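You operate a simulated robot arm through the tools that you are given. There is no shell and no other tool. Be economical: measure what you need, move in short steps, check, and stop when the job is done.

Carry out the task below with a simulated two-armed robot. There is one attempt and no reset: what you move stays moved.

TASK
Uncover the yellow mould, hold it, wedge the moulding free, lift it out.
Fine: film first, into the green tray mould; use the purple wedge; moulding on the table between the tray moulds, wedge back where it lay.

Only the result counts: the job must be done as asked and must still hold three seconds after the hand-in. Knocking over, shifting, dropping, spilling or breaking anything else fails it.

THE ROBOT
Two 7-joint arms with two-finger parallel grippers on one trunk, on a base that drives. Base frame: it is fixed to the floor where the robot stands at the start and does not move with it; the origin is under the middle of the robot, x ahead of it, y to its left, z up. Readings come in cm, rad, newtons and seconds.
The left shoulder is at the start at [5, 16.1, 114.8], the right one opposite. With the tool pointing down near the work surface each hand reaches from about 20 to 68 cm from the robot's upright axis, wherever it stands, measured 20 degrees to its own side. Places, roughly: green tray mould [50, -40, 80]; purple wedge, teal wedge [50, -125, 75]; table between the tray moulds [50, -70, 80]. Payload 3.43 kg a hand.
The TCP of each hand is the grasp point between the finger pads, 3 cm short of the fingertips. In the tool frame z runs along the fingers and y along their closing line. Largest opening 9.4 cm; finger width 2.8, thickness 1; the body of the gripper, 5 by 9.6 cm, starts 5.5 cm behind the TCP.
Orientation is that of the tool frame in the base frame, as [roll, pitch, yaw] about the fixed x, y, z axes, in that order (R = Rz(yaw) Ry(pitch) Rx(roll)). With the fingers straight down and closing along the base's y, the tool's x points along the base's -x, its y along +y and its z along -z.

THE INTERFACE
- The arms move only by the tool drive_tool. It takes "left_plan", "right_plan" or both (then of equal length, played together; a hand with none holds still); each is a list of rows, each a list of 6 numbers: the shift along the tool's x, y, z in cm, then the turn, a rotation vector about the tool's x, y, z in rad. In form: [[tx, ty, tz, rx, ry, rz], ...]. A call has 1 to 10 rows; each row is the pose to reach, as a shift and turn from the pose commanded when the call began, along the tool's axes at that moment. "left_jaw" and "right_jaw" are, for a hand that has rows, the gripper command, from -1 (fully open) to 1 (shut), values between in proportion, set as the call begins (left out, the last holds). A row lasts 0.2 s, in which the tool goes at most 5 cm and 0.15 rad; a call with a longer step from one row to the next is refused whole, and so is a gripper value outside its range. Where a pose cannot be reached the arm comes as near as it can. A force on the tool above 50 N (or 10 N above the force at the start of the call, whichever is more), or a blocked arm, ends the call early, and 0.2 s more pass. The fingers move at their own pace (about 4.5 cm/s each) and stop on an object; they squeeze with about 42 N. The grip force told is the motor's: it shows also when the fingers shut on nothing. Time passes only in rows, and 0.2 s behind the last, so rows that repeat a pose let the fingers close. It gives the time, the measured TCP pose, the force on the tool (base axes), the opening and the grip force at its end, in the units of the frame above (readings bear some noise), with the torque about the TCP (base axes, N m) and any sound that the robot's microphone picked up.
- Cameras (640 x 400 px; columns grow to the right, rows downward): "scene" is now at [12.43, -3.22, 128.06]; the picture's right is [-0.36, -0.93, 0.00], its down [-0.46, 0.18, -0.87] and it looks along [0.81, -0.31, -0.49] (base axes); focal length 249 px, centre (320, 200). "left" rides on the left gripper at [7.6, -1.4, -10.2] in its tool frame; the picture's right is [0.18, 0.98, 0.00], its down [-0.75, 0.14, -0.64] and it looks along [-0.63, 0.12, 0.77] (tool axes); focal length 243 px, centre (320, 200). "right" rides on the right gripper at [7.6, 1.4, -10.2] in its tool frame; the picture's right is [-0.18, 0.98, 0.00], its down [-0.75, -0.14, -0.64] and it looks along [-0.63, -0.12, 0.77] (tool axes); focal length 243 px, centre (320, 200). There is no depth. A picture from a camera that has moved, and an enlarged one, comes with that camera's place and axes in the base frame and with its lens.
- snapshot(camera): a new picture of that camera. No time passes.
- move_column(by): slides the trunk up (or, below 0, down) by that many cm; the arms and the scene camera ride with it, the base frame stays. It gives what a move gives, with no picture.
- drive_base(legs): drives the robot by 1 to 6 legs, each [ahead, left, turn to the left] in cm, cm and rad, along the robot's own axes; the way and the turn of a leg run together, so that a leg with both is an arc; at most 150 cm and 3.142 rad a leg. The arms and the cameras ride along, it lands a little off, and it stops where it bumps. It gives what a move gives.
- aim_head(pan, tilt): turns the head with the scene camera to pan (to the left, within 1.396 rad either way) and tilt (down, from -0.506 to 1.204), counted from straight ahead of the robot. It gives what a move gives.
- enlarge(camera, box): a new picture of the part [left, top, right, bottom] of that camera's present view, enlarged. No time passes.
- close_job(): hands the job in; it is judged then, once.

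Go step by step. Nothing tells you exact positions but the pictures and the camera data: compare them with the known pose of the tool, close in by small moves and look again before you grip or let go. The budget is 120 turns and 100 pictures, counting those below and the enlarged ones. Unless the task says otherwise, let go and move clear before handing in, and close with one line.

The tools are called by a JSON object that holds its "name" and its "arguments". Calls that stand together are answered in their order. drive_tool: Moves the arms, as the interface text tells. Its arguments: {"type":"object","properties":{"left_plan":{"type":"array"},"left_jaw":{"type":"number"},"right_plan":{"type":"array"},"right_jaw":{"type":"number"}},"required":[]} The other tools are called the same way: move_column (by) slides the trunk up or down; drive_base (legs) drives the base; aim_head (pan, tilt) turns the head that bears the scene camera; snapshot (camera) takes a picture; enlarge (camera, box) takes an enlarged picture of a part of a camera's view; close_job () hands the job in.

At the start:

```text
time: 0.0
left_ee_pos: [40.96, -0.26, 117.18]
left_tool_rot: [3.14, -0.001, -3.14]
left_contact_force: [0.9, 0.9, -0.1]
left_moment: [-0.01, 0.0, 0.0]
left_grip_width: 9.4
left_gripper_force: 0.0
right_ee_pos: [30.94, -42.0, 109.3]
right_tool_rot: [3.14, 0.001, 3.141]
right_contact_force: [0.8, 0.7, 0.0]
right_moment: [-0.01, 0.0, 0.0]
right_grip_width: 9.4
right_gripper_force: 0.1
trunk travel left (down, up): [-17.5, 9.2]
robot x, y, heading: [-0.18, -0.0, 0.003]
head pan, tilt: [-0.368, 0.517]
```

scene: 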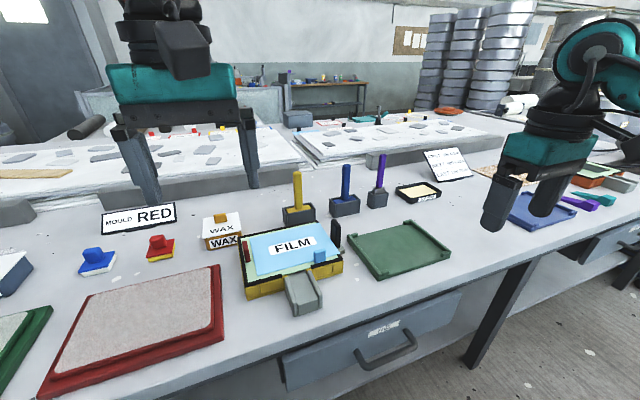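
right: 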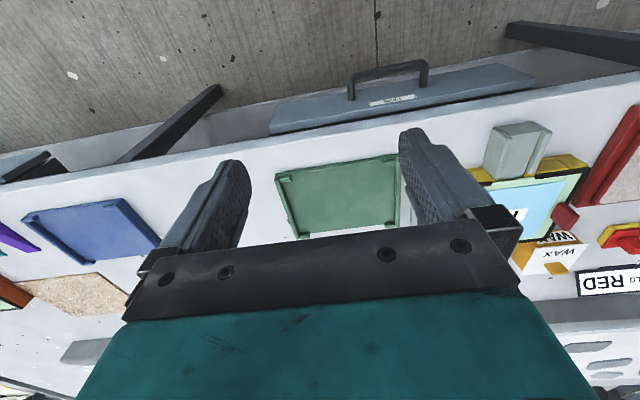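
left: 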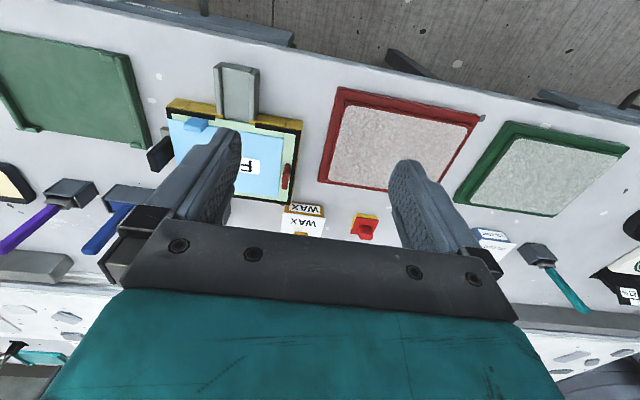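

I see the yellow mould with a blue film on it in front of the robot, the green tray mould to its right, the blue one further right, and the wedges at the far right. I'll look closer at each before moving.

{"name": "enlarge", "arguments": {"camera": "scene", "box": [200, 190, 360, 330]}}

{"name": "enlarge", "arguments": {"camera": "scene", "box": [340, 130, 640, 290]}}

{"name": "enlarge", "arguments": {"camera": "left", "box": [130, 50, 330, 250]}}

```text
2.86 times, centred on (280, 260) of scene
camera zoom: at [12.43, -3.22, 128.06], right [-0.36, -0.93, 0.0], down [-0.46, 0.18, -0.87], along [0.81, -0.31, -0.49], focal length 710 px, centre (434, 29)
```

zoom: 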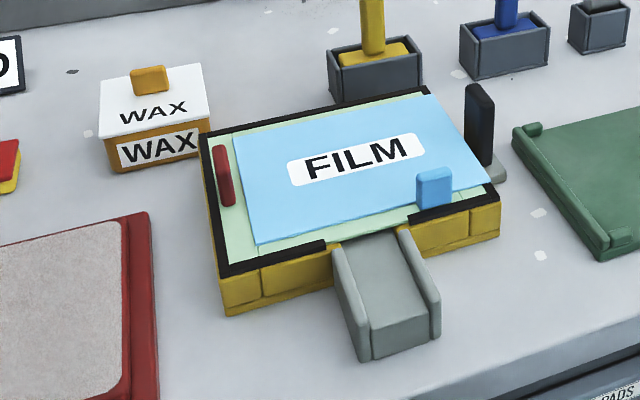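

```text
2.13 times, centred on (490, 210) of scene
camera zoom: at [12.43, -3.22, 128.06], right [-0.36, -0.93, 0.0], down [-0.46, 0.18, -0.87], along [0.81, -0.31, -0.49], focal length 530 px, centre (-43, 179)
```

zoom: 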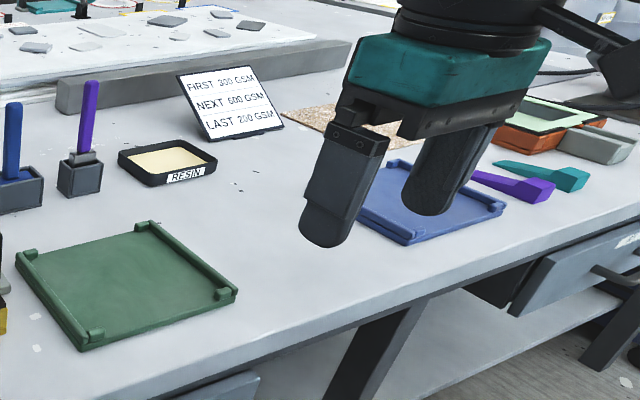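

```text
2.00 times, centred on (230, 150) of left
camera zoom: at [33.32, -1.64, 127.33], right [-0.19, 0.98, 0.0], down [0.75, 0.14, 0.64], along [0.63, 0.12, -0.77], focal length 485 px, centre (500, 300)
```

zoom: 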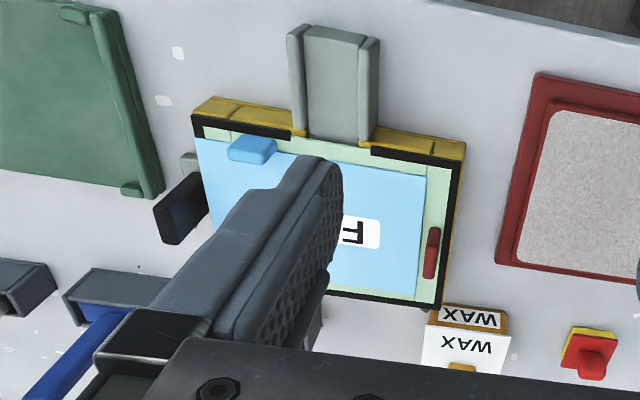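

The mould top seems to be at about z 90.5, x 48–64, y −22…−1.5, with the blue film tab near [49.5, −17]. I move the left hand aside and bring the right hand near for a better view.

{"name": "drive_tool", "arguments": {"left_plan": [[0, 3, 0, 0, 0, 0], [0, 6, 0, 0, 0, 0], [0, 9, 0, 0, 0, 0], [0, 12, 0, 0, 0, 0], [0, 15, 0, 0, 0, 0], [0, 18, 0, 0, 0, 0], [0, 20, 0, 0, 0, 0]], "right_plan": [[0, 0, 0, 0, 0, 0], [-2, 4, 0, 0, 0, 0], [-4, 8, 0, 0, 0, 0], [-6, 12, 0.5, 0, 0, 0], [-8, 16, 1, 0, 0, 0], [-9, 20, 2, 0, 0, 0], [-10, 24, 3, 0, 0, 0]]}}

{"name": "aim_head", "arguments": {"pan": -0.35, "tilt": 0.75}}

{"name": "snapshot", "arguments": {"camera": "right"}}

{"name": "snapshot", "arguments": {"camera": "scene"}}

```text
time: 1.6
left_ee_pos: [41.16, 19.92, 116.95]
left_tool_rot: [-3.138, 0.0, -3.14]
left_contact_force: [0.2, -0.1, -0.3]
left_moment: [-0.04, -0.01, -0.01]
left_grip_width: 9.41
left_gripper_force: 0.0
right_ee_pos: [41.06, -17.67, 106.59]
right_tool_rot: [-3.141, 0.0, 3.14]
right_contact_force: [-1.1, 0.2, -0.6]
right_moment: [-0.01, -0.03, -0.02]
right_grip_width: 9.41
right_gripper_force: 0.1
trunk travel left (down, up): [-17.5, 9.2]
robot x, y, heading: [0.12, 0.02, 0.003]
head pan, tilt: [-0.368, 0.517]
```

```text
time: 2.4
left_ee_pos: [41.23, 19.82, 117.11]
left_tool_rot: [-3.14, 0.001, -3.139]
left_contact_force: [-0.3, -1.0, -0.3]
left_moment: [0.0, -0.05, 0.0]
left_grip_width: 9.39
left_gripper_force: 0.1
right_ee_pos: [40.94, -17.83, 106.57]
right_tool_rot: [-3.14, -0.001, -3.14]
right_contact_force: [1.8, 0.4, 1.2]
right_moment: [0.0, -0.01, -0.03]
right_grip_width: 9.38
right_gripper_force: 0.0
trunk travel left (down, up): [-17.5, 9.2]
robot x, y, heading: [0.02, -0.02, 0.001]
head pan, tilt: [-0.351, 0.75]
```

```text
93 pictures are left
camera right: at [33.36, -16.29, 116.87], right [0.18, 0.98, 0.0], down [0.75, -0.14, 0.64], along [0.63, -0.12, -0.77], focal length 243 px, centre (320, 200)
```

right: 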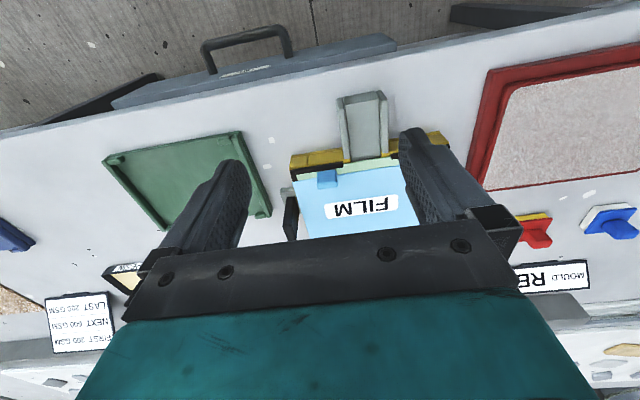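

```text
92 pictures are left
camera scene: at [11.76, -2.79, 126.02], right [-0.34, -0.94, 0.0], down [-0.64, 0.23, -0.73], along [0.69, -0.25, -0.68], focal length 249 px, centre (320, 200)
```

scene: 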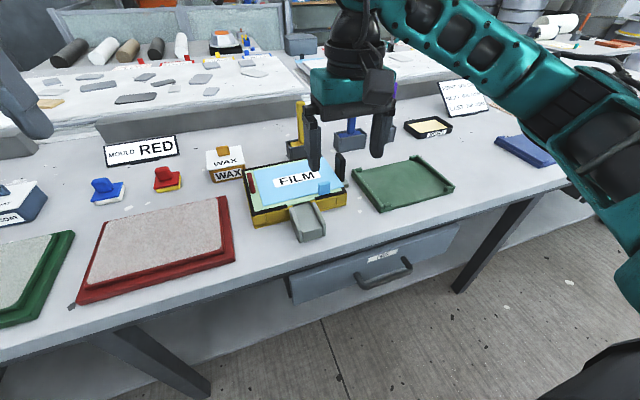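

I enlarge both views for a more exact triangulation of tab, post and chute.

{"name": "enlarge", "arguments": {"camera": "right", "box": [270, 80, 430, 260]}}

{"name": "enlarge", "arguments": {"camera": "scene", "box": [230, 130, 470, 250]}}

```text
2.22 times, centred on (350, 170) of right
camera zoom: at [33.36, -16.29, 116.87], right [0.18, 0.98, 0.0], down [0.75, -0.14, 0.64], along [0.63, -0.12, -0.77], focal length 539 px, centre (253, 267)
```

zoom: 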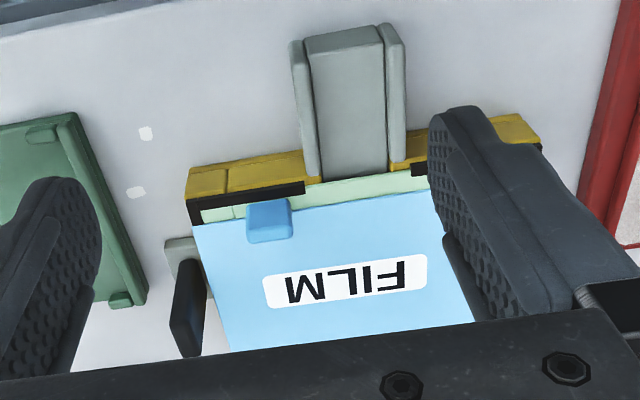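

```text
2.67 times, centred on (350, 190) of scene
camera zoom: at [11.76, -2.79, 126.02], right [-0.34, -0.94, 0.0], down [-0.64, 0.23, -0.73], along [0.69, -0.25, -0.68], focal length 663 px, centre (240, 227)
```

zoom: 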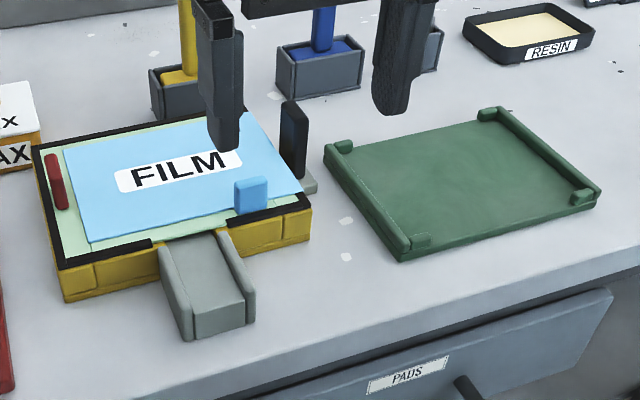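

Refined: mould top is z≈88.6, table z≈83.7, film tab near [53.3, −18.9] about 3 cm wide, black post near [59, −25.3] up to z≈93. I go above the tab and look.

{"name": "drive_tool", "arguments": {"right_plan": [[-4, -0.4, 1, 0, 0, 0], [-8, -0.8, 3, 0, 0, 0], [-12.2, -1.2, 5, 0, 0, 0], [-12.2, -1.2, 7, 0, 0, 0]], "right_jaw": -0.28}}

{"name": "enlarge", "arguments": {"camera": "right", "box": [200, 60, 440, 240]}}

{"name": "enlarge", "arguments": {"camera": "scene", "box": [230, 130, 390, 250]}}

```text
time: 3.4
left_ee_pos: [41.11, 19.68, 117.05]
left_tool_rot: [3.141, 0.0, -3.14]
left_contact_force: [-0.2, -0.2, -0.1]
left_moment: [-0.03, -0.01, -0.02]
left_grip_width: 9.39
left_gripper_force: 0.0
right_ee_pos: [53.14, -19.39, 99.31]
right_tool_rot: [3.141, -0.001, 3.142]
right_contact_force: [0.7, -0.7, -0.5]
right_moment: [0.02, 0.0, 0.01]
right_grip_width: 6.0
right_gripper_force: 0.1
trunk travel left (down, up): [-17.5, 9.2]
robot x, y, heading: [-0.24, 0.2, -0.002]
head pan, tilt: [-0.351, 0.75]
```

```text
2.22 times, centred on (320, 150) of right
camera zoom: at [45.46, -17.87, 109.63], right [0.18, 0.98, 0.0], down [0.75, -0.14, 0.64], along [0.63, -0.12, -0.77], focal length 539 px, centre (320, 311)
```

zoom: 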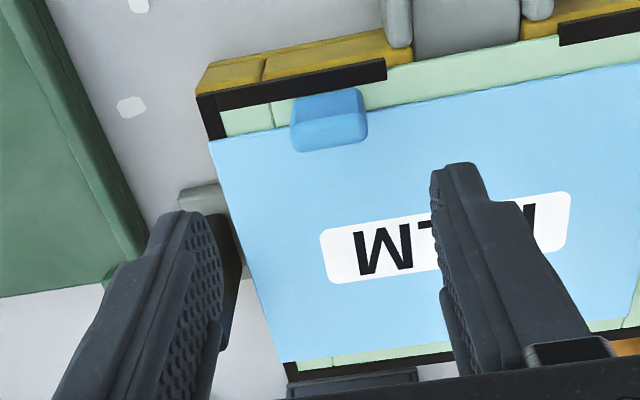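

```text
3.33 times, centred on (310, 190) of scene
camera zoom: at [11.76, -2.82, 126.02], right [-0.34, -0.94, 0.0], down [-0.64, 0.23, -0.73], along [0.69, -0.25, -0.68], focal length 829 px, centre (353, 233)
```

zoom: 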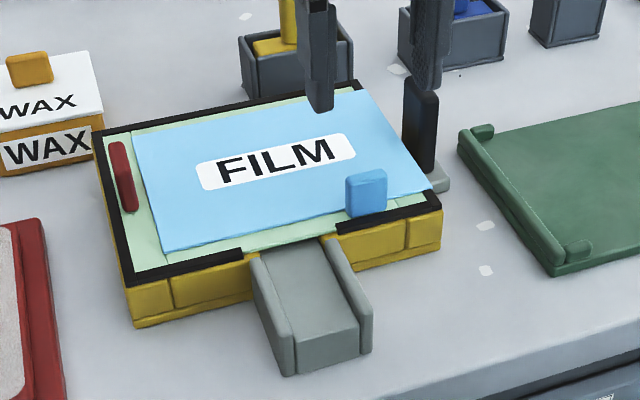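

The tab sits right below the fingers. I descend in steps and check.

{"name": "drive_tool", "arguments": {"right_plan": [[-0.2, 0.2, 3, 0, 0, 0], [-0.2, 0.2, 5, 0, 0, 0], [-0.2, 0.2, 6.5, 0, 0, 0]]}}

{"name": "enlarge", "arguments": {"camera": "right", "box": [200, 60, 440, 240]}}

{"name": "enlarge", "arguments": {"camera": "scene", "box": [260, 140, 380, 220]}}

```text
time: 4.2
left_ee_pos: [41.2, 19.77, 117.05]
left_tool_rot: [3.142, 0.001, -3.138]
left_contact_force: [-0.4, -0.5, 0.0]
left_moment: [-0.03, -0.02, 0.02]
left_grip_width: 9.39
left_gripper_force: 0.1
right_ee_pos: [53.32, -19.06, 92.95]
right_tool_rot: [3.141, 0.001, 3.14]
right_contact_force: [-0.5, 0.8, 0.0]
right_moment: [0.02, -0.01, 0.01]
right_grip_width: 6.01
right_gripper_force: 0.0
trunk travel left (down, up): [-17.5, 9.2]
robot x, y, heading: [0.23, -0.11, -0.003]
head pan, tilt: [-0.351, 0.75]
```

```text
2.22 times, centred on (320, 150) of right
camera zoom: at [45.65, -17.54, 103.13], right [0.18, 0.98, 0.0], down [0.75, -0.14, 0.64], along [0.63, -0.12, -0.77], focal length 539 px, centre (320, 311)
```

zoom: 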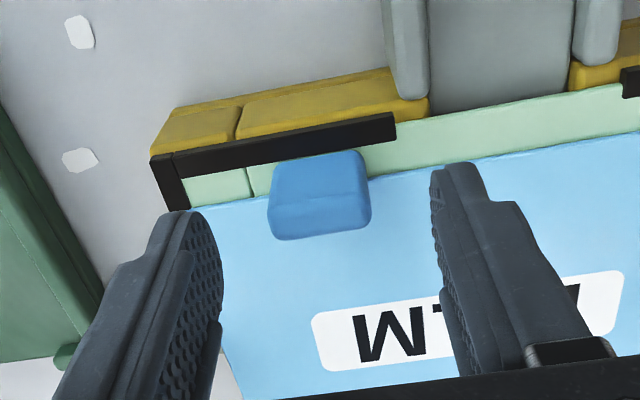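

```text
5.00 times, centred on (320, 180) of scene
camera zoom: at [11.77, -2.8, 126.01], right [-0.34, -0.94, 0.0], down [-0.64, 0.23, -0.73], along [0.69, -0.25, -0.68], focal length 1243 px, centre (320, 300)
```

zoom: 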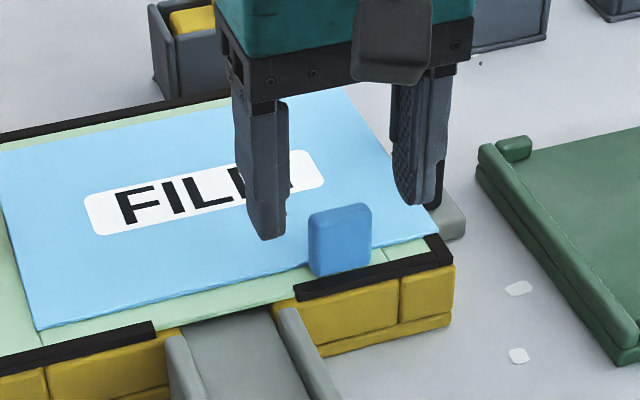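

The tab spans z≈87.5–90.5 between the fingers. I go down 1.9 cm and close.

{"name": "drive_tool", "arguments": {"right_plan": [[0, 0.1, 1, 0, 0, 0], [0, 0.1, 1.9, 0, 0, 0], [0, 0.1, 1.9, 0, 0, 0]]}}

{"name": "drive_tool", "arguments": {"right_plan": [[0, 0, 0, 0, 0, 0], [0, 0, 0, 0, 0, 0], [0, 0, 0, 0, 0, 0], [0, 0, 0, 0, 0, 0]], "right_jaw": 1}}

{"name": "enlarge", "arguments": {"camera": "scene", "box": [260, 140, 380, 220]}}

```text
time: 5.0
left_ee_pos: [41.2, 19.76, 117.05]
left_tool_rot: [3.141, 0.002, -3.141]
left_contact_force: [-0.1, 0.4, 0.7]
left_moment: [0.01, 0.0, -0.03]
left_grip_width: 9.39
left_gripper_force: 0.0
right_ee_pos: [53.33, -18.97, 90.88]
right_tool_rot: [3.141, 0.0, 3.139]
right_contact_force: [-0.7, 0.4, 0.4]
right_moment: [-0.01, -0.06, -0.01]
right_grip_width: 6.04
right_gripper_force: 0.1
trunk travel left (down, up): [-17.5, 9.2]
robot x, y, heading: [0.4, 0.09, -0.001]
head pan, tilt: [-0.351, 0.75]
```

```text
time: 6.0
left_ee_pos: [41.1, 19.73, 117.08]
left_tool_rot: [3.141, -0.001, -3.14]
left_contact_force: [-0.9, -0.6, -0.1]
left_moment: [-0.01, 0.0, 0.0]
left_grip_width: 9.41
left_gripper_force: 0.0
right_ee_pos: [53.29, -19.06, 91.02]
right_tool_rot: [-3.14, -0.001, -3.14]
right_contact_force: [0.0, -0.5, 0.0]
right_moment: [0.0, 0.02, 0.01]
right_grip_width: 2.84
right_gripper_force: 42.4
trunk travel left (down, up): [-17.5, 9.2]
robot x, y, heading: [-0.13, -0.16, 0.004]
head pan, tilt: [-0.351, 0.75]
```

```text
5.00 times, centred on (320, 180) of scene
camera zoom: at [11.76, -2.8, 126.01], right [-0.34, -0.94, 0.0], down [-0.64, 0.23, -0.73], along [0.69, -0.25, -0.68], focal length 1243 px, centre (320, 300)
```

zoom: 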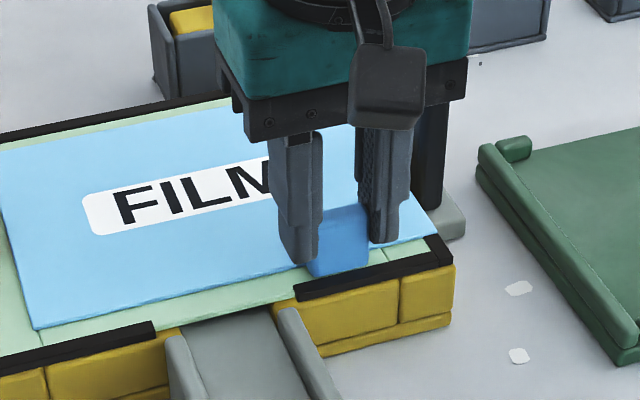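

Gripped at 2.84 cm. I lift the film slowly, straight up.

{"name": "drive_tool", "arguments": {"right_plan": [[0, 0, -0.5, 0, 0, 0], [0, 0, -1, 0, 0, 0], [0, 0, -2, 0, 0, 0], [0, 0, -4, 0, 0, 0], [0, 0, -7, 0, 0, 0], [0, 0, -10, 0, 0, 0], [0, 0, -12, 0, 0, 0]]}}

{"name": "snapshot", "arguments": {"camera": "scene"}}

{"name": "snapshot", "arguments": {"camera": "right"}}

```text
time: 7.6
left_ee_pos: [41.17, 19.78, 116.96]
left_tool_rot: [3.14, 0.0, -3.14]
left_contact_force: [-0.4, 0.2, -0.2]
left_moment: [0.01, 0.04, -0.04]
left_grip_width: 9.42
left_gripper_force: 0.1
right_ee_pos: [53.25, -18.78, 103.1]
right_tool_rot: [3.142, -0.001, 3.141]
right_contact_force: [-0.7, 0.1, 0.1]
right_moment: [-0.01, 0.0, -0.01]
right_grip_width: 2.82
right_gripper_force: 42.7
trunk travel left (down, up): [-17.5, 9.2]
robot x, y, heading: [0.16, -0.01, -0.001]
head pan, tilt: [-0.351, 0.75]
```

```text
84 pictures are left
camera scene: at [11.75, -2.79, 126.01], right [-0.34, -0.94, 0.0], down [-0.64, 0.23, -0.73], along [0.69, -0.25, -0.68], focal length 249 px, centre (320, 200)
```

scene: 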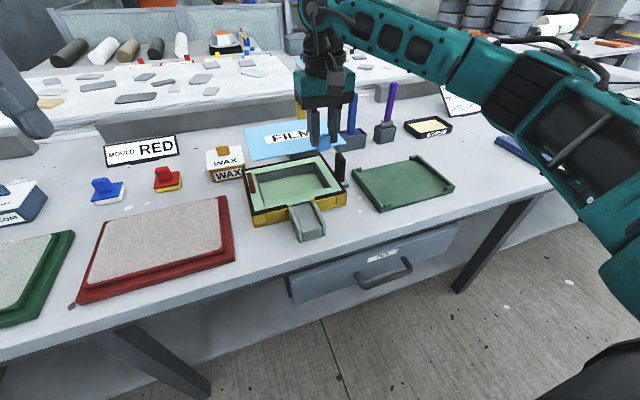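

```text
83 pictures are left
camera right: at [45.58, -17.26, 113.35], right [0.18, 0.98, 0.0], down [0.75, -0.14, 0.64], along [0.63, -0.12, -0.77], focal length 243 px, centre (320, 200)
```

right: 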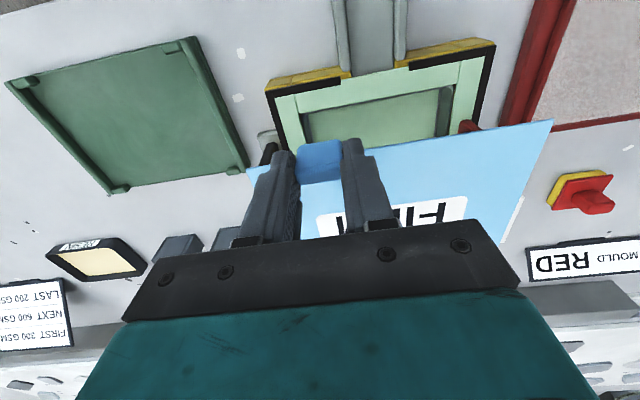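

The film is clear and rigid (about 14×19 cm, centre 6.7 ahead and 4.8 left of the TCP). I carry it over the green tray (centre ≈[53, −40.5]).

{"name": "drive_tool", "arguments": {"right_plan": [[1, -4, 0, 0, 0, 0], [2, -8, 0, 0, 0, 0], [3, -12, 0, 0, 0, 0], [4.5, -16, 0, 0, 0, 0], [6, -20, 0, 0, 0, 0], [7, -24, 0, 0, 0, 0], [7, -26.3, 0, 0, 0, 0], [7, -26.3, 3, 0, 0, 0], [7, -26.3, 5, 0, 0, 0]]}}

{"name": "aim_head", "arguments": {"pan": -0.65, "tilt": 0.75}}

{"name": "enlarge", "arguments": {"camera": "scene", "box": [200, 120, 440, 280]}}

{"name": "enlarge", "arguments": {"camera": "right", "box": [200, 0, 640, 240]}}

```text
time: 9.6
left_ee_pos: [41.02, 19.71, 117.0]
left_tool_rot: [-3.141, 0.001, -3.14]
left_contact_force: [1.0, -0.3, 0.3]
left_moment: [0.0, 0.01, 0.04]
left_grip_width: 9.4
left_gripper_force: 0.1
right_ee_pos: [46.52, -45.14, 97.95]
right_tool_rot: [-3.14, 0.0, -3.141]
right_contact_force: [0.4, 0.6, 0.2]
right_moment: [-0.02, 0.01, 0.01]
right_grip_width: 2.84
right_gripper_force: 41.9
trunk travel left (down, up): [-17.5, 9.2]
robot x, y, heading: [-0.35, -0.09, -0.001]
head pan, tilt: [-0.351, 0.75]
```

```text
time: 10.4
left_ee_pos: [41.19, 19.72, 117.13]
left_tool_rot: [3.141, 0.0, -3.14]
left_contact_force: [0.6, 0.1, 0.3]
left_moment: [0.0, -0.01, 0.01]
left_grip_width: 9.38
left_gripper_force: 0.1
right_ee_pos: [46.47, -45.22, 98.17]
right_tool_rot: [-3.14, 0.0, -3.14]
right_contact_force: [-0.3, 0.0, 0.5]
right_moment: [0.02, 0.04, 0.0]
right_grip_width: 2.84
right_gripper_force: 42.3
trunk travel left (down, up): [-17.5, 9.2]
robot x, y, heading: [0.15, 0.12, 0.0]
head pan, tilt: [-0.649, 0.75]
```

```text
2.50 times, centred on (320, 200) of scene
camera zoom: at [10.59, -4.96, 126.01], right [-0.6, -0.8, 0.0], down [-0.54, 0.41, -0.73], along [0.58, -0.44, -0.68], focal length 622 px, centre (320, 200)
```

zoom: 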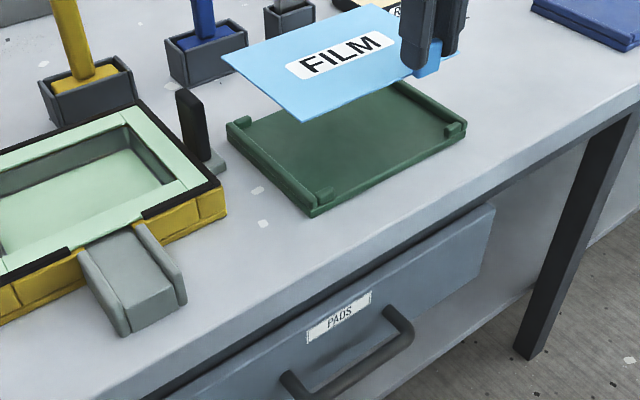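

```text
1.45 times, centred on (420, 120) of right
camera zoom: at [38.78, -43.66, 108.31], right [0.18, 0.98, 0.0], down [0.75, -0.14, 0.64], along [0.63, -0.12, -0.77], focal length 353 px, centre (174, 316)
```

zoom: 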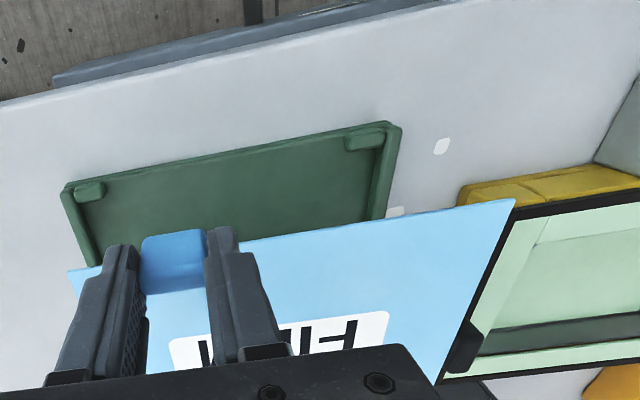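

Comparing both views, the film needs about 0.8 further ahead and 1.1 to the right. I correct, lower close over the tray and look again.

{"name": "drive_tool", "arguments": {"right_plan": [[-0.8, -1.1, 3, 0, 0, 0], [-0.8, -1.1, 6, 0, 0, 0], [-0.8, -1.1, 8, 0, 0, 0]]}}

{"name": "enlarge", "arguments": {"camera": "scene", "box": [260, 130, 400, 230]}}

{"name": "enlarge", "arguments": {"camera": "right", "box": [200, 0, 640, 240]}}

```text
time: 11.2
left_ee_pos: [41.19, 19.59, 117.08]
left_tool_rot: [3.141, 0.0, -3.14]
left_contact_force: [0.0, 0.2, 0.0]
left_moment: [0.01, 0.02, -0.01]
left_grip_width: 9.38
left_gripper_force: 0.0
right_ee_pos: [47.36, -46.22, 89.96]
right_tool_rot: [3.141, 0.001, 3.141]
right_contact_force: [-0.2, 0.1, -0.1]
right_moment: [-0.03, 0.03, -0.01]
right_grip_width: 2.86
right_gripper_force: 41.9
trunk travel left (down, up): [-17.5, 9.2]
robot x, y, heading: [-0.29, -0.09, -0.002]
head pan, tilt: [-0.649, 0.75]
```

```text
4.00 times, centred on (330, 180) of scene
camera zoom: at [10.59, -4.97, 126.01], right [-0.6, -0.8, 0.0], down [-0.54, 0.41, -0.73], along [0.58, -0.44, -0.68], focal length 995 px, centre (280, 280)
```

zoom: 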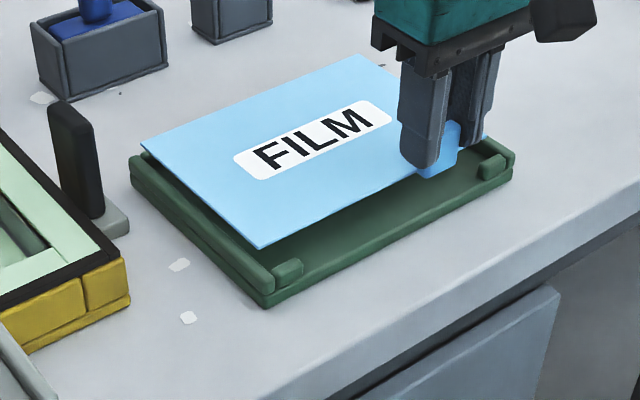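

```text
1.45 times, centred on (420, 120) of right
camera zoom: at [39.67, -44.72, 100.3], right [0.18, 0.98, 0.0], down [0.75, -0.14, 0.64], along [0.63, -0.12, -0.77], focal length 353 px, centre (174, 316)
```

zoom: 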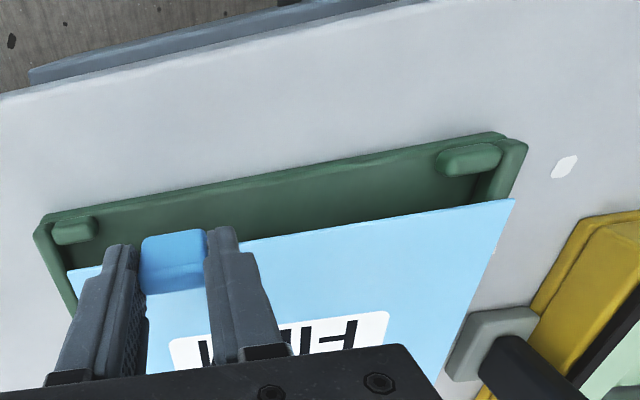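

Film and tray are nearly aligned; I shift 0.25 right, 0.15 ahead, and lower by 1.5 cm.

{"name": "drive_tool", "arguments": {"right_plan": [[-0.15, -0.25, 0, 0, 0, 0], [-0.15, -0.25, 0.8, 0, 0, 0], [-0.15, -0.25, 1.5, 0, 0, 0]]}}

{"name": "enlarge", "arguments": {"camera": "scene", "box": [260, 130, 400, 230]}}

{"name": "enlarge", "arguments": {"camera": "right", "box": [200, 0, 640, 240]}}

```text
time: 12.0
left_ee_pos: [40.99, 19.86, 117.07]
left_tool_rot: [-3.139, 0.001, -3.139]
left_contact_force: [0.3, 0.5, -0.4]
left_moment: [-0.02, -0.01, 0.0]
left_grip_width: 9.41
left_gripper_force: 0.1
right_ee_pos: [47.25, -46.44, 88.82]
right_tool_rot: [-3.142, 0.006, 3.14]
right_contact_force: [-5.8, 0.7, 8.9]
right_moment: [0.06, -1.12, 0.05]
right_grip_width: 2.86
right_gripper_force: 41.9
trunk travel left (down, up): [-17.5, 9.2]
robot x, y, heading: [0.22, 0.13, 0.003]
head pan, tilt: [-0.649, 0.75]
```

```text
4.00 times, centred on (330, 180) of scene
camera zoom: at [10.42, -4.89, 126.06], right [-0.6, -0.8, 0.0], down [-0.54, 0.41, -0.73], along [0.58, -0.44, -0.68], focal length 995 px, centre (280, 280)
```

zoom: 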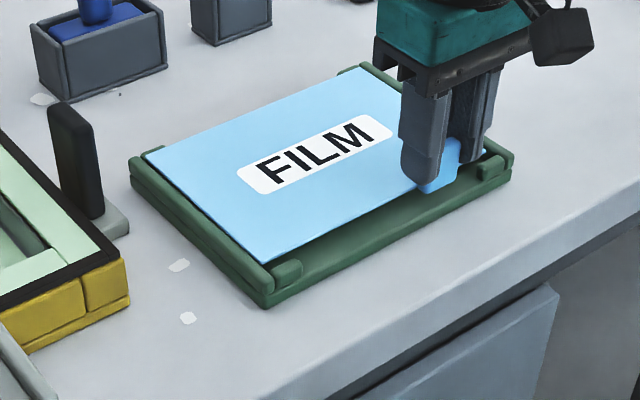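

```text
1.45 times, centred on (420, 120) of right
camera zoom: at [39.52, -44.93, 98.97], right [0.19, 0.98, 0.0], down [0.75, -0.14, 0.65], along [0.63, -0.12, -0.76], focal length 353 px, centre (174, 316)
```

zoom: 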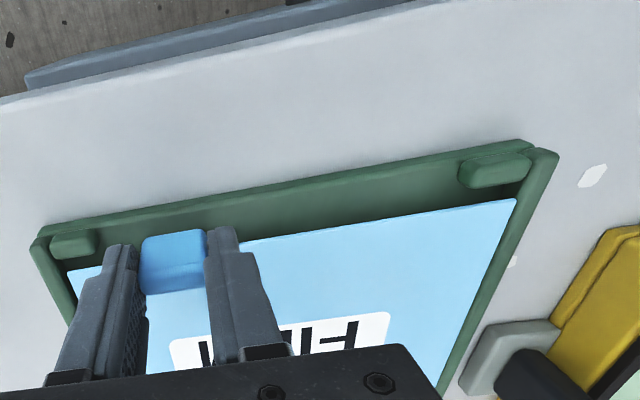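

The moment shows the film's far edge sits on the far lips of the tray. I raise a little, shift back 0.4 cm and lower again.

{"name": "drive_tool", "arguments": {"right_plan": [[0, 0, -0.8, 0, 0, 0], [0.45, 0, -0.8, 0, 0, 0], [0.45, 0, -0.3, 0, 0, 0], [0.45, 0, 0.1, 0, 0, 0]]}}

{"name": "enlarge", "arguments": {"camera": "scene", "box": [260, 130, 400, 230]}}

```text
time: 13.0
left_ee_pos: [41.2, 19.71, 117.04]
left_tool_rot: [-3.142, -0.001, 3.141]
left_contact_force: [0.3, 0.5, 0.3]
left_moment: [-0.01, 0.03, -0.01]
left_grip_width: 9.42
left_gripper_force: 0.1
right_ee_pos: [46.87, -46.47, 88.3]
right_tool_rot: [3.141, -0.001, 3.142]
right_contact_force: [0.3, -0.1, -0.4]
right_moment: [0.0, 0.02, 0.0]
right_grip_width: 2.84
right_gripper_force: 42.2
trunk travel left (down, up): [-17.5, 9.2]
robot x, y, heading: [-0.05, -0.11, -0.0]
head pan, tilt: [-0.649, 0.75]
```

```text
4.00 times, centred on (330, 180) of scene
camera zoom: at [10.59, -4.97, 126.01], right [-0.6, -0.8, 0.0], down [-0.54, 0.41, -0.73], along [0.58, -0.44, -0.68], focal length 995 px, centre (280, 280)
```

zoom: 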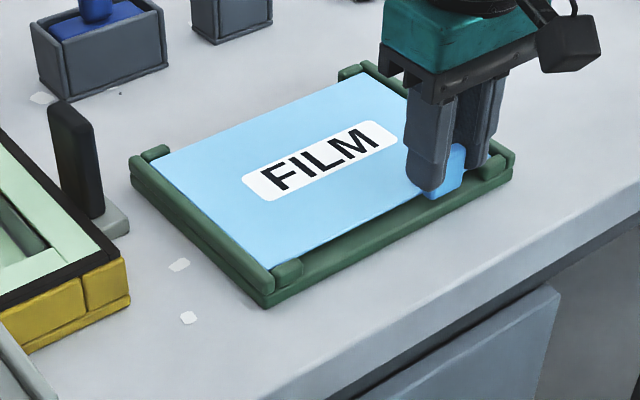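

Now the film passes the lips freely. I lower on until it touches the floor.

{"name": "drive_tool", "arguments": {"right_plan": [[0, 0, 0.2, 0, 0, 0], [0, 0, 0.4, 0, 0, 0], [0, 0, 0.6, 0, 0, 0]]}}

{"name": "enlarge", "arguments": {"camera": "scene", "box": [260, 130, 400, 230]}}

```text
time: 13.8
left_ee_pos: [41.2, 19.75, 117.01]
left_tool_rot: [3.141, -0.001, -3.141]
left_contact_force: [0.0, -0.7, -0.1]
left_moment: [0.02, 0.01, -0.02]
left_grip_width: 9.41
left_gripper_force: 0.0
right_ee_pos: [46.72, -46.48, 87.79]
right_tool_rot: [3.141, 0.003, -3.141]
right_contact_force: [-1.0, -0.8, 3.4]
right_moment: [-0.05, 0.06, 0.03]
right_grip_width: 2.85
right_gripper_force: 42.0
trunk travel left (down, up): [-17.5, 9.2]
robot x, y, heading: [0.01, 0.03, 0.0]
head pan, tilt: [-0.649, 0.75]
```

```text
4.00 times, centred on (330, 180) of scene
camera zoom: at [10.56, -4.95, 126.02], right [-0.6, -0.8, 0.0], down [-0.54, 0.41, -0.73], along [0.58, -0.44, -0.68], focal length 995 px, centre (280, 280)
```

zoom: 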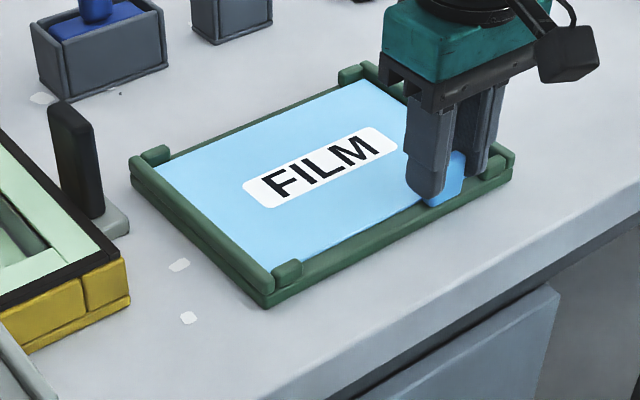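

The film lies flat in the tray. I release by a small opening and rise.

{"name": "drive_tool", "arguments": {"right_plan": [[0, 0, 0, 0, 0, 0], [0, 0, 0, 0, 0, 0], [0, 0, 0, 0, 0, 0], [0, 0, -2, 0, 0, 0], [0, 0, -6, 0, 0, 0], [0, 0, -10, 0, 0, 0], [0, 0, -14, 0, 0, 0], [0, 0, -18, 0, 0, 0]], "right_jaw": 0}}

{"name": "snapshot", "arguments": {"camera": "scene"}}

{"name": "snapshot", "arguments": {"camera": "right"}}

```text
time: 15.6
left_ee_pos: [41.16, 19.79, 116.98]
left_tool_rot: [-3.138, 0.001, -3.139]
left_contact_force: [-0.4, 1.1, 1.0]
left_moment: [0.06, -0.02, 0.0]
left_grip_width: 9.37
left_gripper_force: 0.1
right_ee_pos: [46.73, -46.3, 105.57]
right_tool_rot: [3.141, 0.001, -3.141]
right_contact_force: [0.2, -0.2, -0.6]
right_moment: [0.03, 0.01, 0.01]
right_grip_width: 4.7
right_gripper_force: 0.0
trunk travel left (down, up): [-17.5, 9.2]
robot x, y, heading: [0.07, 0.02, -0.0]
head pan, tilt: [-0.649, 0.75]
```

```text
74 pictures are left
camera scene: at [10.57, -4.93, 126.01], right [-0.6, -0.8, 0.0], down [-0.54, 0.41, -0.73], along [0.58, -0.44, -0.68], focal length 249 px, centre (320, 200)
```

scene: 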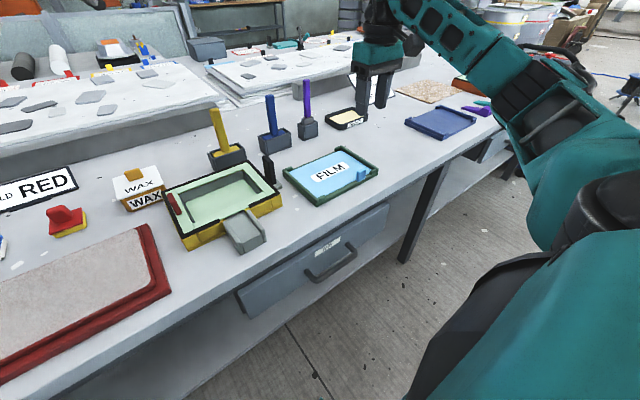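

```text
73 pictures are left
camera right: at [38.99, -44.88, 115.94], right [0.18, 0.98, 0.0], down [0.75, -0.14, 0.64], along [0.63, -0.12, -0.77], focal length 243 px, centre (320, 200)
```

right: 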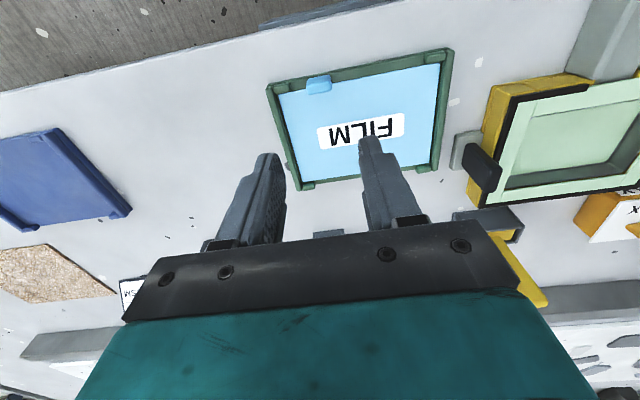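

Film is placed. Now I drive right toward the wedges and look at them.

{"name": "drive_base", "arguments": {"legs": [[0, -95, 0]]}}

{"name": "aim_head", "arguments": {"pan": -0.35, "tilt": 0.75}}

{"name": "snapshot", "arguments": {"camera": "scene"}}

{"name": "snapshot", "arguments": {"camera": "left"}}

```text
time: 24.3
left_ee_pos: [41.26, -75.79, 117.11]
left_tool_rot: [-3.14, -0.001, -3.139]
left_contact_force: [0.2, -0.3, 0.1]
left_moment: [-0.01, -0.01, 0.0]
left_grip_width: 9.38
left_gripper_force: 0.1
right_ee_pos: [46.54, -142.01, 105.52]
right_tool_rot: [3.141, -0.001, 3.141]
right_contact_force: [0.4, -0.1, 0.3]
right_moment: [0.01, -0.01, 0.0]
right_grip_width: 4.71
right_gripper_force: 0.0
trunk travel left (down, up): [-17.5, 9.2]
robot x, y, heading: [-0.25, -95.49, -0.001]
head pan, tilt: [-0.649, 0.75]
```

```text
time: 25.1
left_ee_pos: [41.15, -75.8, 117.0]
left_tool_rot: [-3.141, 0.001, -3.138]
left_contact_force: [0.0, 0.0, 0.2]
left_moment: [-0.01, 0.02, 0.02]
left_grip_width: 9.42
left_gripper_force: 0.1
right_ee_pos: [46.65, -142.04, 105.6]
right_tool_rot: [-3.14, 0.0, 3.14]
right_contact_force: [-0.1, -0.3, 0.0]
right_moment: [0.02, -0.01, -0.02]
right_grip_width: 4.7
right_gripper_force: 0.1
trunk travel left (down, up): [-17.5, 9.2]
robot x, y, heading: [0.05, -95.59, 0.0]
head pan, tilt: [-0.351, 0.75]
```

```text
72 pictures are left
camera scene: at [11.73, -98.38, 126.01], right [-0.34, -0.94, 0.0], down [-0.64, 0.24, -0.73], along [0.69, -0.25, -0.68], focal length 249 px, centre (320, 200)
```

scene: 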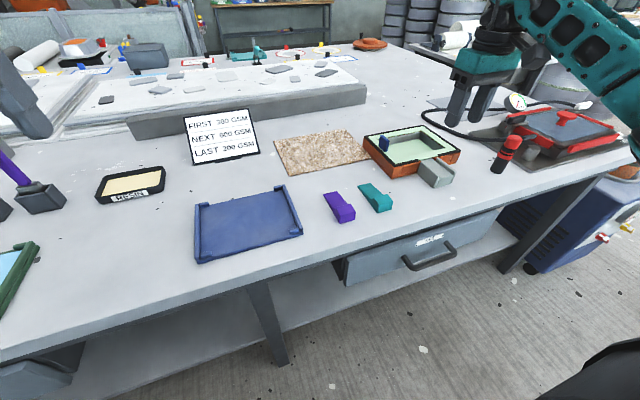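

```text
71 pictures are left
camera left: at [33.48, -77.18, 127.21], right [-0.19, 0.98, 0.0], down [0.75, 0.14, 0.64], along [0.63, 0.12, -0.77], focal length 243 px, centre (320, 200)
```

left: 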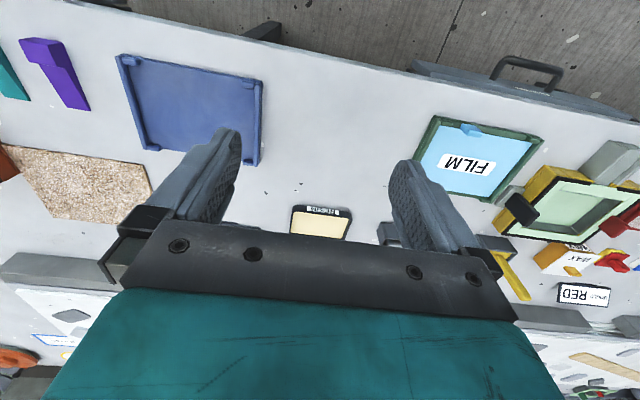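

{"name": "enlarge", "arguments": {"camera": "scene", "box": [290, 160, 430, 240]}}

{"name": "enlarge", "arguments": {"camera": "left", "box": [0, 20, 280, 180]}}

```text
4.57 times, centred on (360, 200) of scene
camera zoom: at [11.73, -98.38, 126.01], right [-0.34, -0.94, 0.0], down [-0.64, 0.24, -0.73], along [0.69, -0.25, -0.68], focal length 1137 px, centre (137, 200)
```

zoom: 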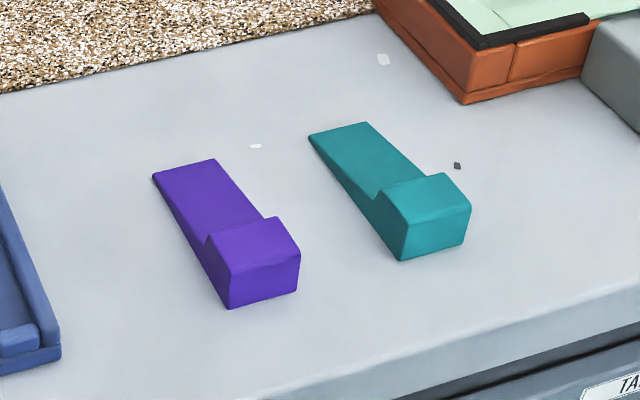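

```text
2.29 times, centred on (140, 100) of left
camera zoom: at [33.48, -77.18, 127.21], right [-0.19, 0.98, 0.0], down [0.75, 0.14, 0.64], along [0.63, 0.12, -0.77], focal length 555 px, centre (731, 429)
```

zoom: 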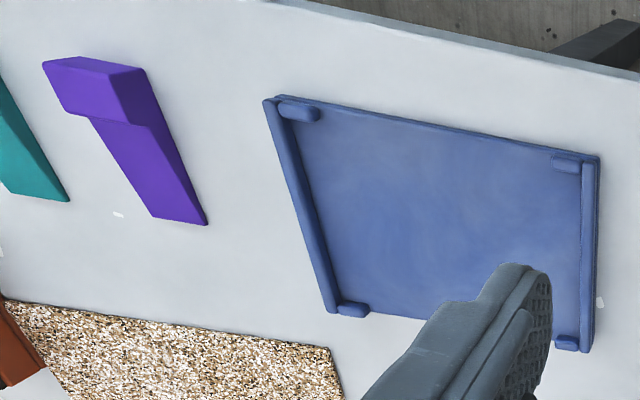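

The purple wedge lies along x with its head at ≈[47.7, −117.4] and blade pointing away. I pull the right hand back off the table, then drive so the left hand can reach the wedge.

{"name": "drive_tool", "arguments": {"right_plan": [[4, 0, -1, 0, 0, 0], [8, 1, -2, 0, 0, 0], [12, 2, -3, 0, 0, 0], [16, 4, -4, 0, 0, 0], [18, 6, -5, 0, 0, 0], [18, 8, -6, 0, 0, 0]], "left_plan": [[0, 0, 1, 0, 0, 0], [0, 0, 2, 0, 0, 0], [-1, 0, 4, 0, 0, 0], [-2, 0, 6, 0, 0, 0], [-3, 0, 9, 0, 0, 0], [-4, 0, 12, 0, 0, 0]], "left_jaw": -0.28}}

{"name": "drive_base", "arguments": {"legs": [[0, -41.5, 0]]}}

{"name": "aim_head", "arguments": {"pan": 0.3, "tilt": 0.75}}

{"name": "snapshot", "arguments": {"camera": "scene"}}

{"name": "enlarge", "arguments": {"camera": "left", "box": [200, 40, 440, 240]}}

```text
time: 26.5
left_ee_pos: [45.26, -75.74, 105.0]
left_tool_rot: [-3.14, 0.0, 3.141]
left_contact_force: [-0.5, 0.3, -0.6]
left_moment: [0.0, 0.01, 0.0]
left_grip_width: 6.05
left_gripper_force: 0.1
right_ee_pos: [28.62, -134.88, 111.46]
right_tool_rot: [-3.139, 0.0, 3.137]
right_contact_force: [0.6, 0.5, -0.1]
right_moment: [-0.01, -0.02, 0.0]
right_grip_width: 4.71
right_gripper_force: 0.2
right hand out of reach, approached as far as the arm can: row 6
trunk travel left (down, up): [-17.5, 9.2]
robot x, y, heading: [0.18, -95.76, -0.003]
head pan, tilt: [-0.351, 0.75]
```

```text
time: 30.7
left_ee_pos: [45.3, -117.76, 105.1]
left_tool_rot: [-3.139, 0.002, 3.14]
left_contact_force: [-0.5, -0.6, -0.8]
left_moment: [-0.02, -0.02, 0.0]
left_grip_width: 6.02
left_gripper_force: 0.1
right_ee_pos: [28.55, -176.82, 111.43]
right_tool_rot: [-3.139, 0.0, 3.137]
right_contact_force: [0.7, -0.8, 0.2]
right_moment: [0.04, -0.03, -0.02]
right_grip_width: 4.69
right_gripper_force: 0.0
trunk travel left (down, up): [-17.5, 9.2]
robot x, y, heading: [-0.25, -137.33, 0.0]
head pan, tilt: [-0.351, 0.75]
```

```text
time: 31.7
left_ee_pos: [45.23, -117.74, 105.12]
left_tool_rot: [-3.141, 0.001, -3.139]
left_contact_force: [0.1, 0.9, -0.4]
left_moment: [0.02, 0.04, 0.02]
left_grip_width: 6.02
left_gripper_force: 0.1
right_ee_pos: [28.44, -176.93, 111.47]
right_tool_rot: [-3.14, 0.0, 3.137]
right_contact_force: [-0.2, -0.3, -0.3]
right_moment: [0.01, 0.0, -0.03]
right_grip_width: 4.69
right_gripper_force: 0.0
trunk travel left (down, up): [-17.5, 9.2]
robot x, y, heading: [0.08, -137.95, -0.005]
head pan, tilt: [0.3, 0.75]
```

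```text
68 pictures are left
camera scene: at [11.82, -134.94, 126.01], right [0.29, -0.96, 0.0], down [-0.65, -0.2, -0.73], along [0.7, 0.21, -0.68], focal length 249 px, centre (320, 200)
```

scene: 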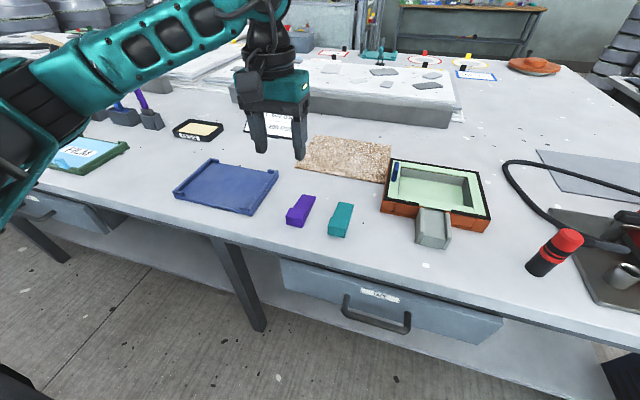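

```text
2.00 times, centred on (320, 140) of left
camera zoom: at [37.56, -119.07, 115.28], right [-0.18, 0.98, 0.0], down [0.75, 0.14, 0.64], along [0.63, 0.12, -0.77], focal length 485 px, centre (320, 320)
```

zoom: 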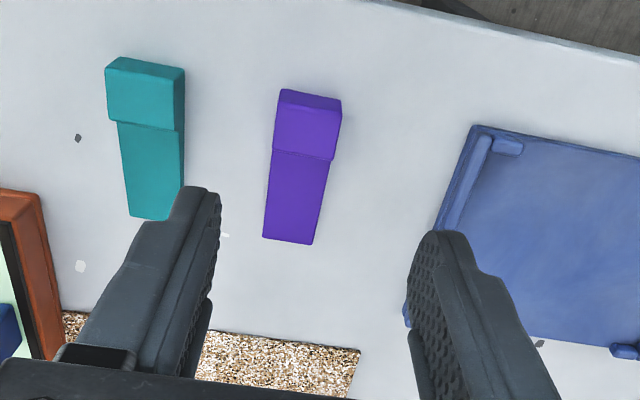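

The wedge head centre is ≈[47.0, −118.0], top z≈86.5. I lower over it and check before gripping high on the head.

{"name": "drive_tool", "arguments": {"left_plan": [[-0.8, -0.1, 4, 0, 0, 0], [-1.6, -0.2, 8, 0, 0, 0], [-1.6, -0.2, 12, 0, 0, 0], [-1.6, -0.2, 13, 0, 0, 0]]}}

{"name": "enlarge", "arguments": {"camera": "left", "box": [200, 40, 440, 240]}}

{"name": "enlarge", "arguments": {"camera": "scene", "box": [230, 140, 390, 260]}}

```text
time: 32.7
left_ee_pos: [46.59, -118.03, 91.97]
left_tool_rot: [3.141, 0.002, 3.14]
left_contact_force: [0.3, -0.6, 0.0]
left_moment: [0.01, 0.03, 0.0]
left_grip_width: 6.03
left_gripper_force: 0.0
right_ee_pos: [28.59, -176.87, 111.43]
right_tool_rot: [-3.14, 0.0, 3.137]
right_contact_force: [-0.4, -0.3, -0.1]
right_moment: [-0.02, 0.0, 0.01]
right_grip_width: 4.71
right_gripper_force: 0.1
trunk travel left (down, up): [-17.5, 9.2]
robot x, y, heading: [-0.16, -137.37, -0.005]
head pan, tilt: [0.3, 0.75]
```

```text
2.00 times, centred on (320, 140) of left
camera zoom: at [39.04, -119.34, 102.14], right [-0.18, 0.98, 0.0], down [0.75, 0.14, 0.64], along [0.63, 0.12, -0.77], focal length 485 px, centre (320, 320)
```

zoom: 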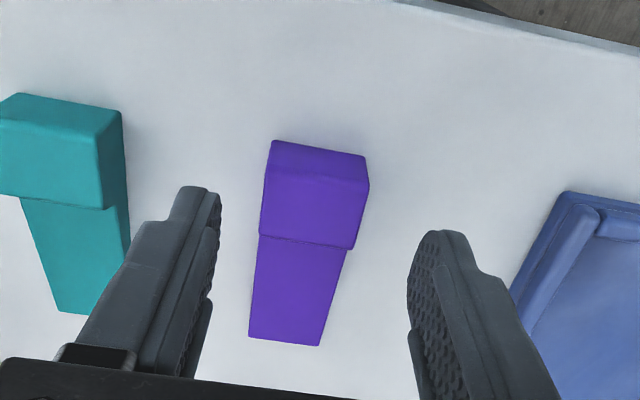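

```text
3.33 times, centred on (310, 200) of scene
camera zoom: at [11.82, -134.93, 126.01], right [0.29, -0.96, 0.0], down [-0.65, -0.2, -0.73], along [0.7, 0.21, -0.68], focal length 829 px, centre (353, 200)
```

zoom: 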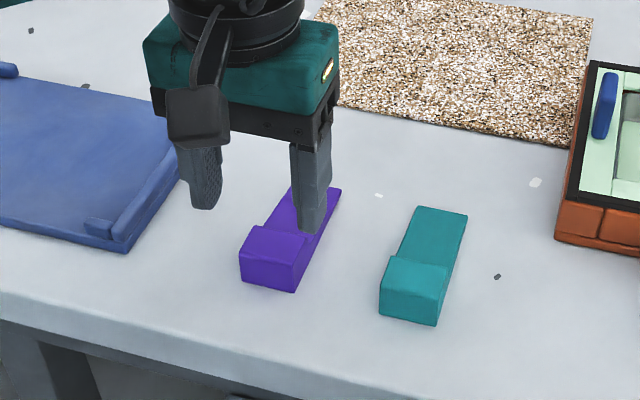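

Alignment is good. I lower so the tips end about 1.6 cm above the table and close on the head.

{"name": "drive_tool", "arguments": {"left_plan": [[-0.2, 0, 2, 0, 0, 0], [-0.2, 0, 3.8, 0, 0, 0], [-0.2, 0, 3.8, 0, 0, 0]]}}

{"name": "drive_tool", "arguments": {"left_plan": [[0, 0, 0, 0, 0, 0], [0, 0, 0, 0, 0, 0], [0, 0, 0, 0, 0, 0], [0, 0, 0, 0, 0, 0]], "left_jaw": 1}}

{"name": "enlarge", "arguments": {"camera": "scene", "box": [250, 160, 370, 250]}}

```text
time: 33.5
left_ee_pos: [47.0, -118.11, 88.27]
left_tool_rot: [-3.141, 0.001, -3.141]
left_contact_force: [-0.3, 0.0, 0.2]
left_moment: [0.0, 0.0, -0.01]
left_grip_width: 6.03
left_gripper_force: 0.0
right_ee_pos: [28.42, -176.9, 111.47]
right_tool_rot: [-3.14, 0.0, 3.136]
right_contact_force: [-0.5, -0.3, 0.1]
right_moment: [0.01, 0.0, 0.0]
right_grip_width: 4.69
right_gripper_force: 0.1
trunk travel left (down, up): [-17.5, 9.2]
robot x, y, heading: [-0.19, -137.42, 0.0]
head pan, tilt: [0.3, 0.75]
```

```text
time: 34.5
left_ee_pos: [46.99, -118.01, 88.22]
left_tool_rot: [-3.141, 0.0, 3.141]
left_contact_force: [-0.4, 0.0, 0.1]
left_moment: [0.02, 0.02, -0.01]
left_grip_width: 0.01
left_gripper_force: 24.1
right_ee_pos: [28.52, -176.86, 111.48]
right_tool_rot: [-3.14, 0.0, 3.136]
right_contact_force: [-0.5, -0.1, -0.5]
right_moment: [-0.01, 0.01, -0.02]
right_grip_width: 4.7
right_gripper_force: 0.1
trunk travel left (down, up): [-17.5, 9.2]
robot x, y, heading: [0.15, -137.36, -0.004]
head pan, tilt: [0.3, 0.75]
```

```text
4.44 times, centred on (310, 205) of scene
camera zoom: at [11.82, -134.93, 126.01], right [0.29, -0.96, 0.0], down [-0.65, -0.2, -0.73], along [0.7, 0.21, -0.68], focal length 1105 px, centre (364, 178)
```

zoom: 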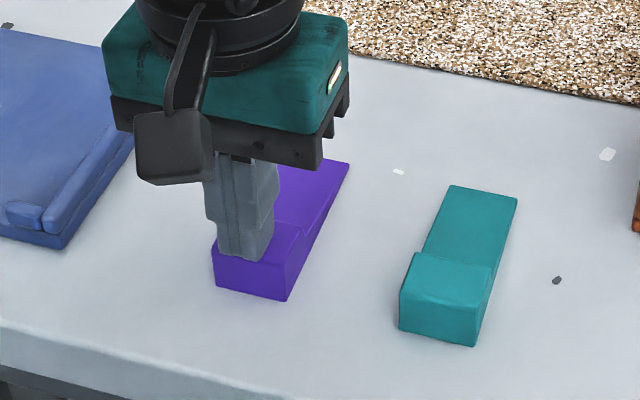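

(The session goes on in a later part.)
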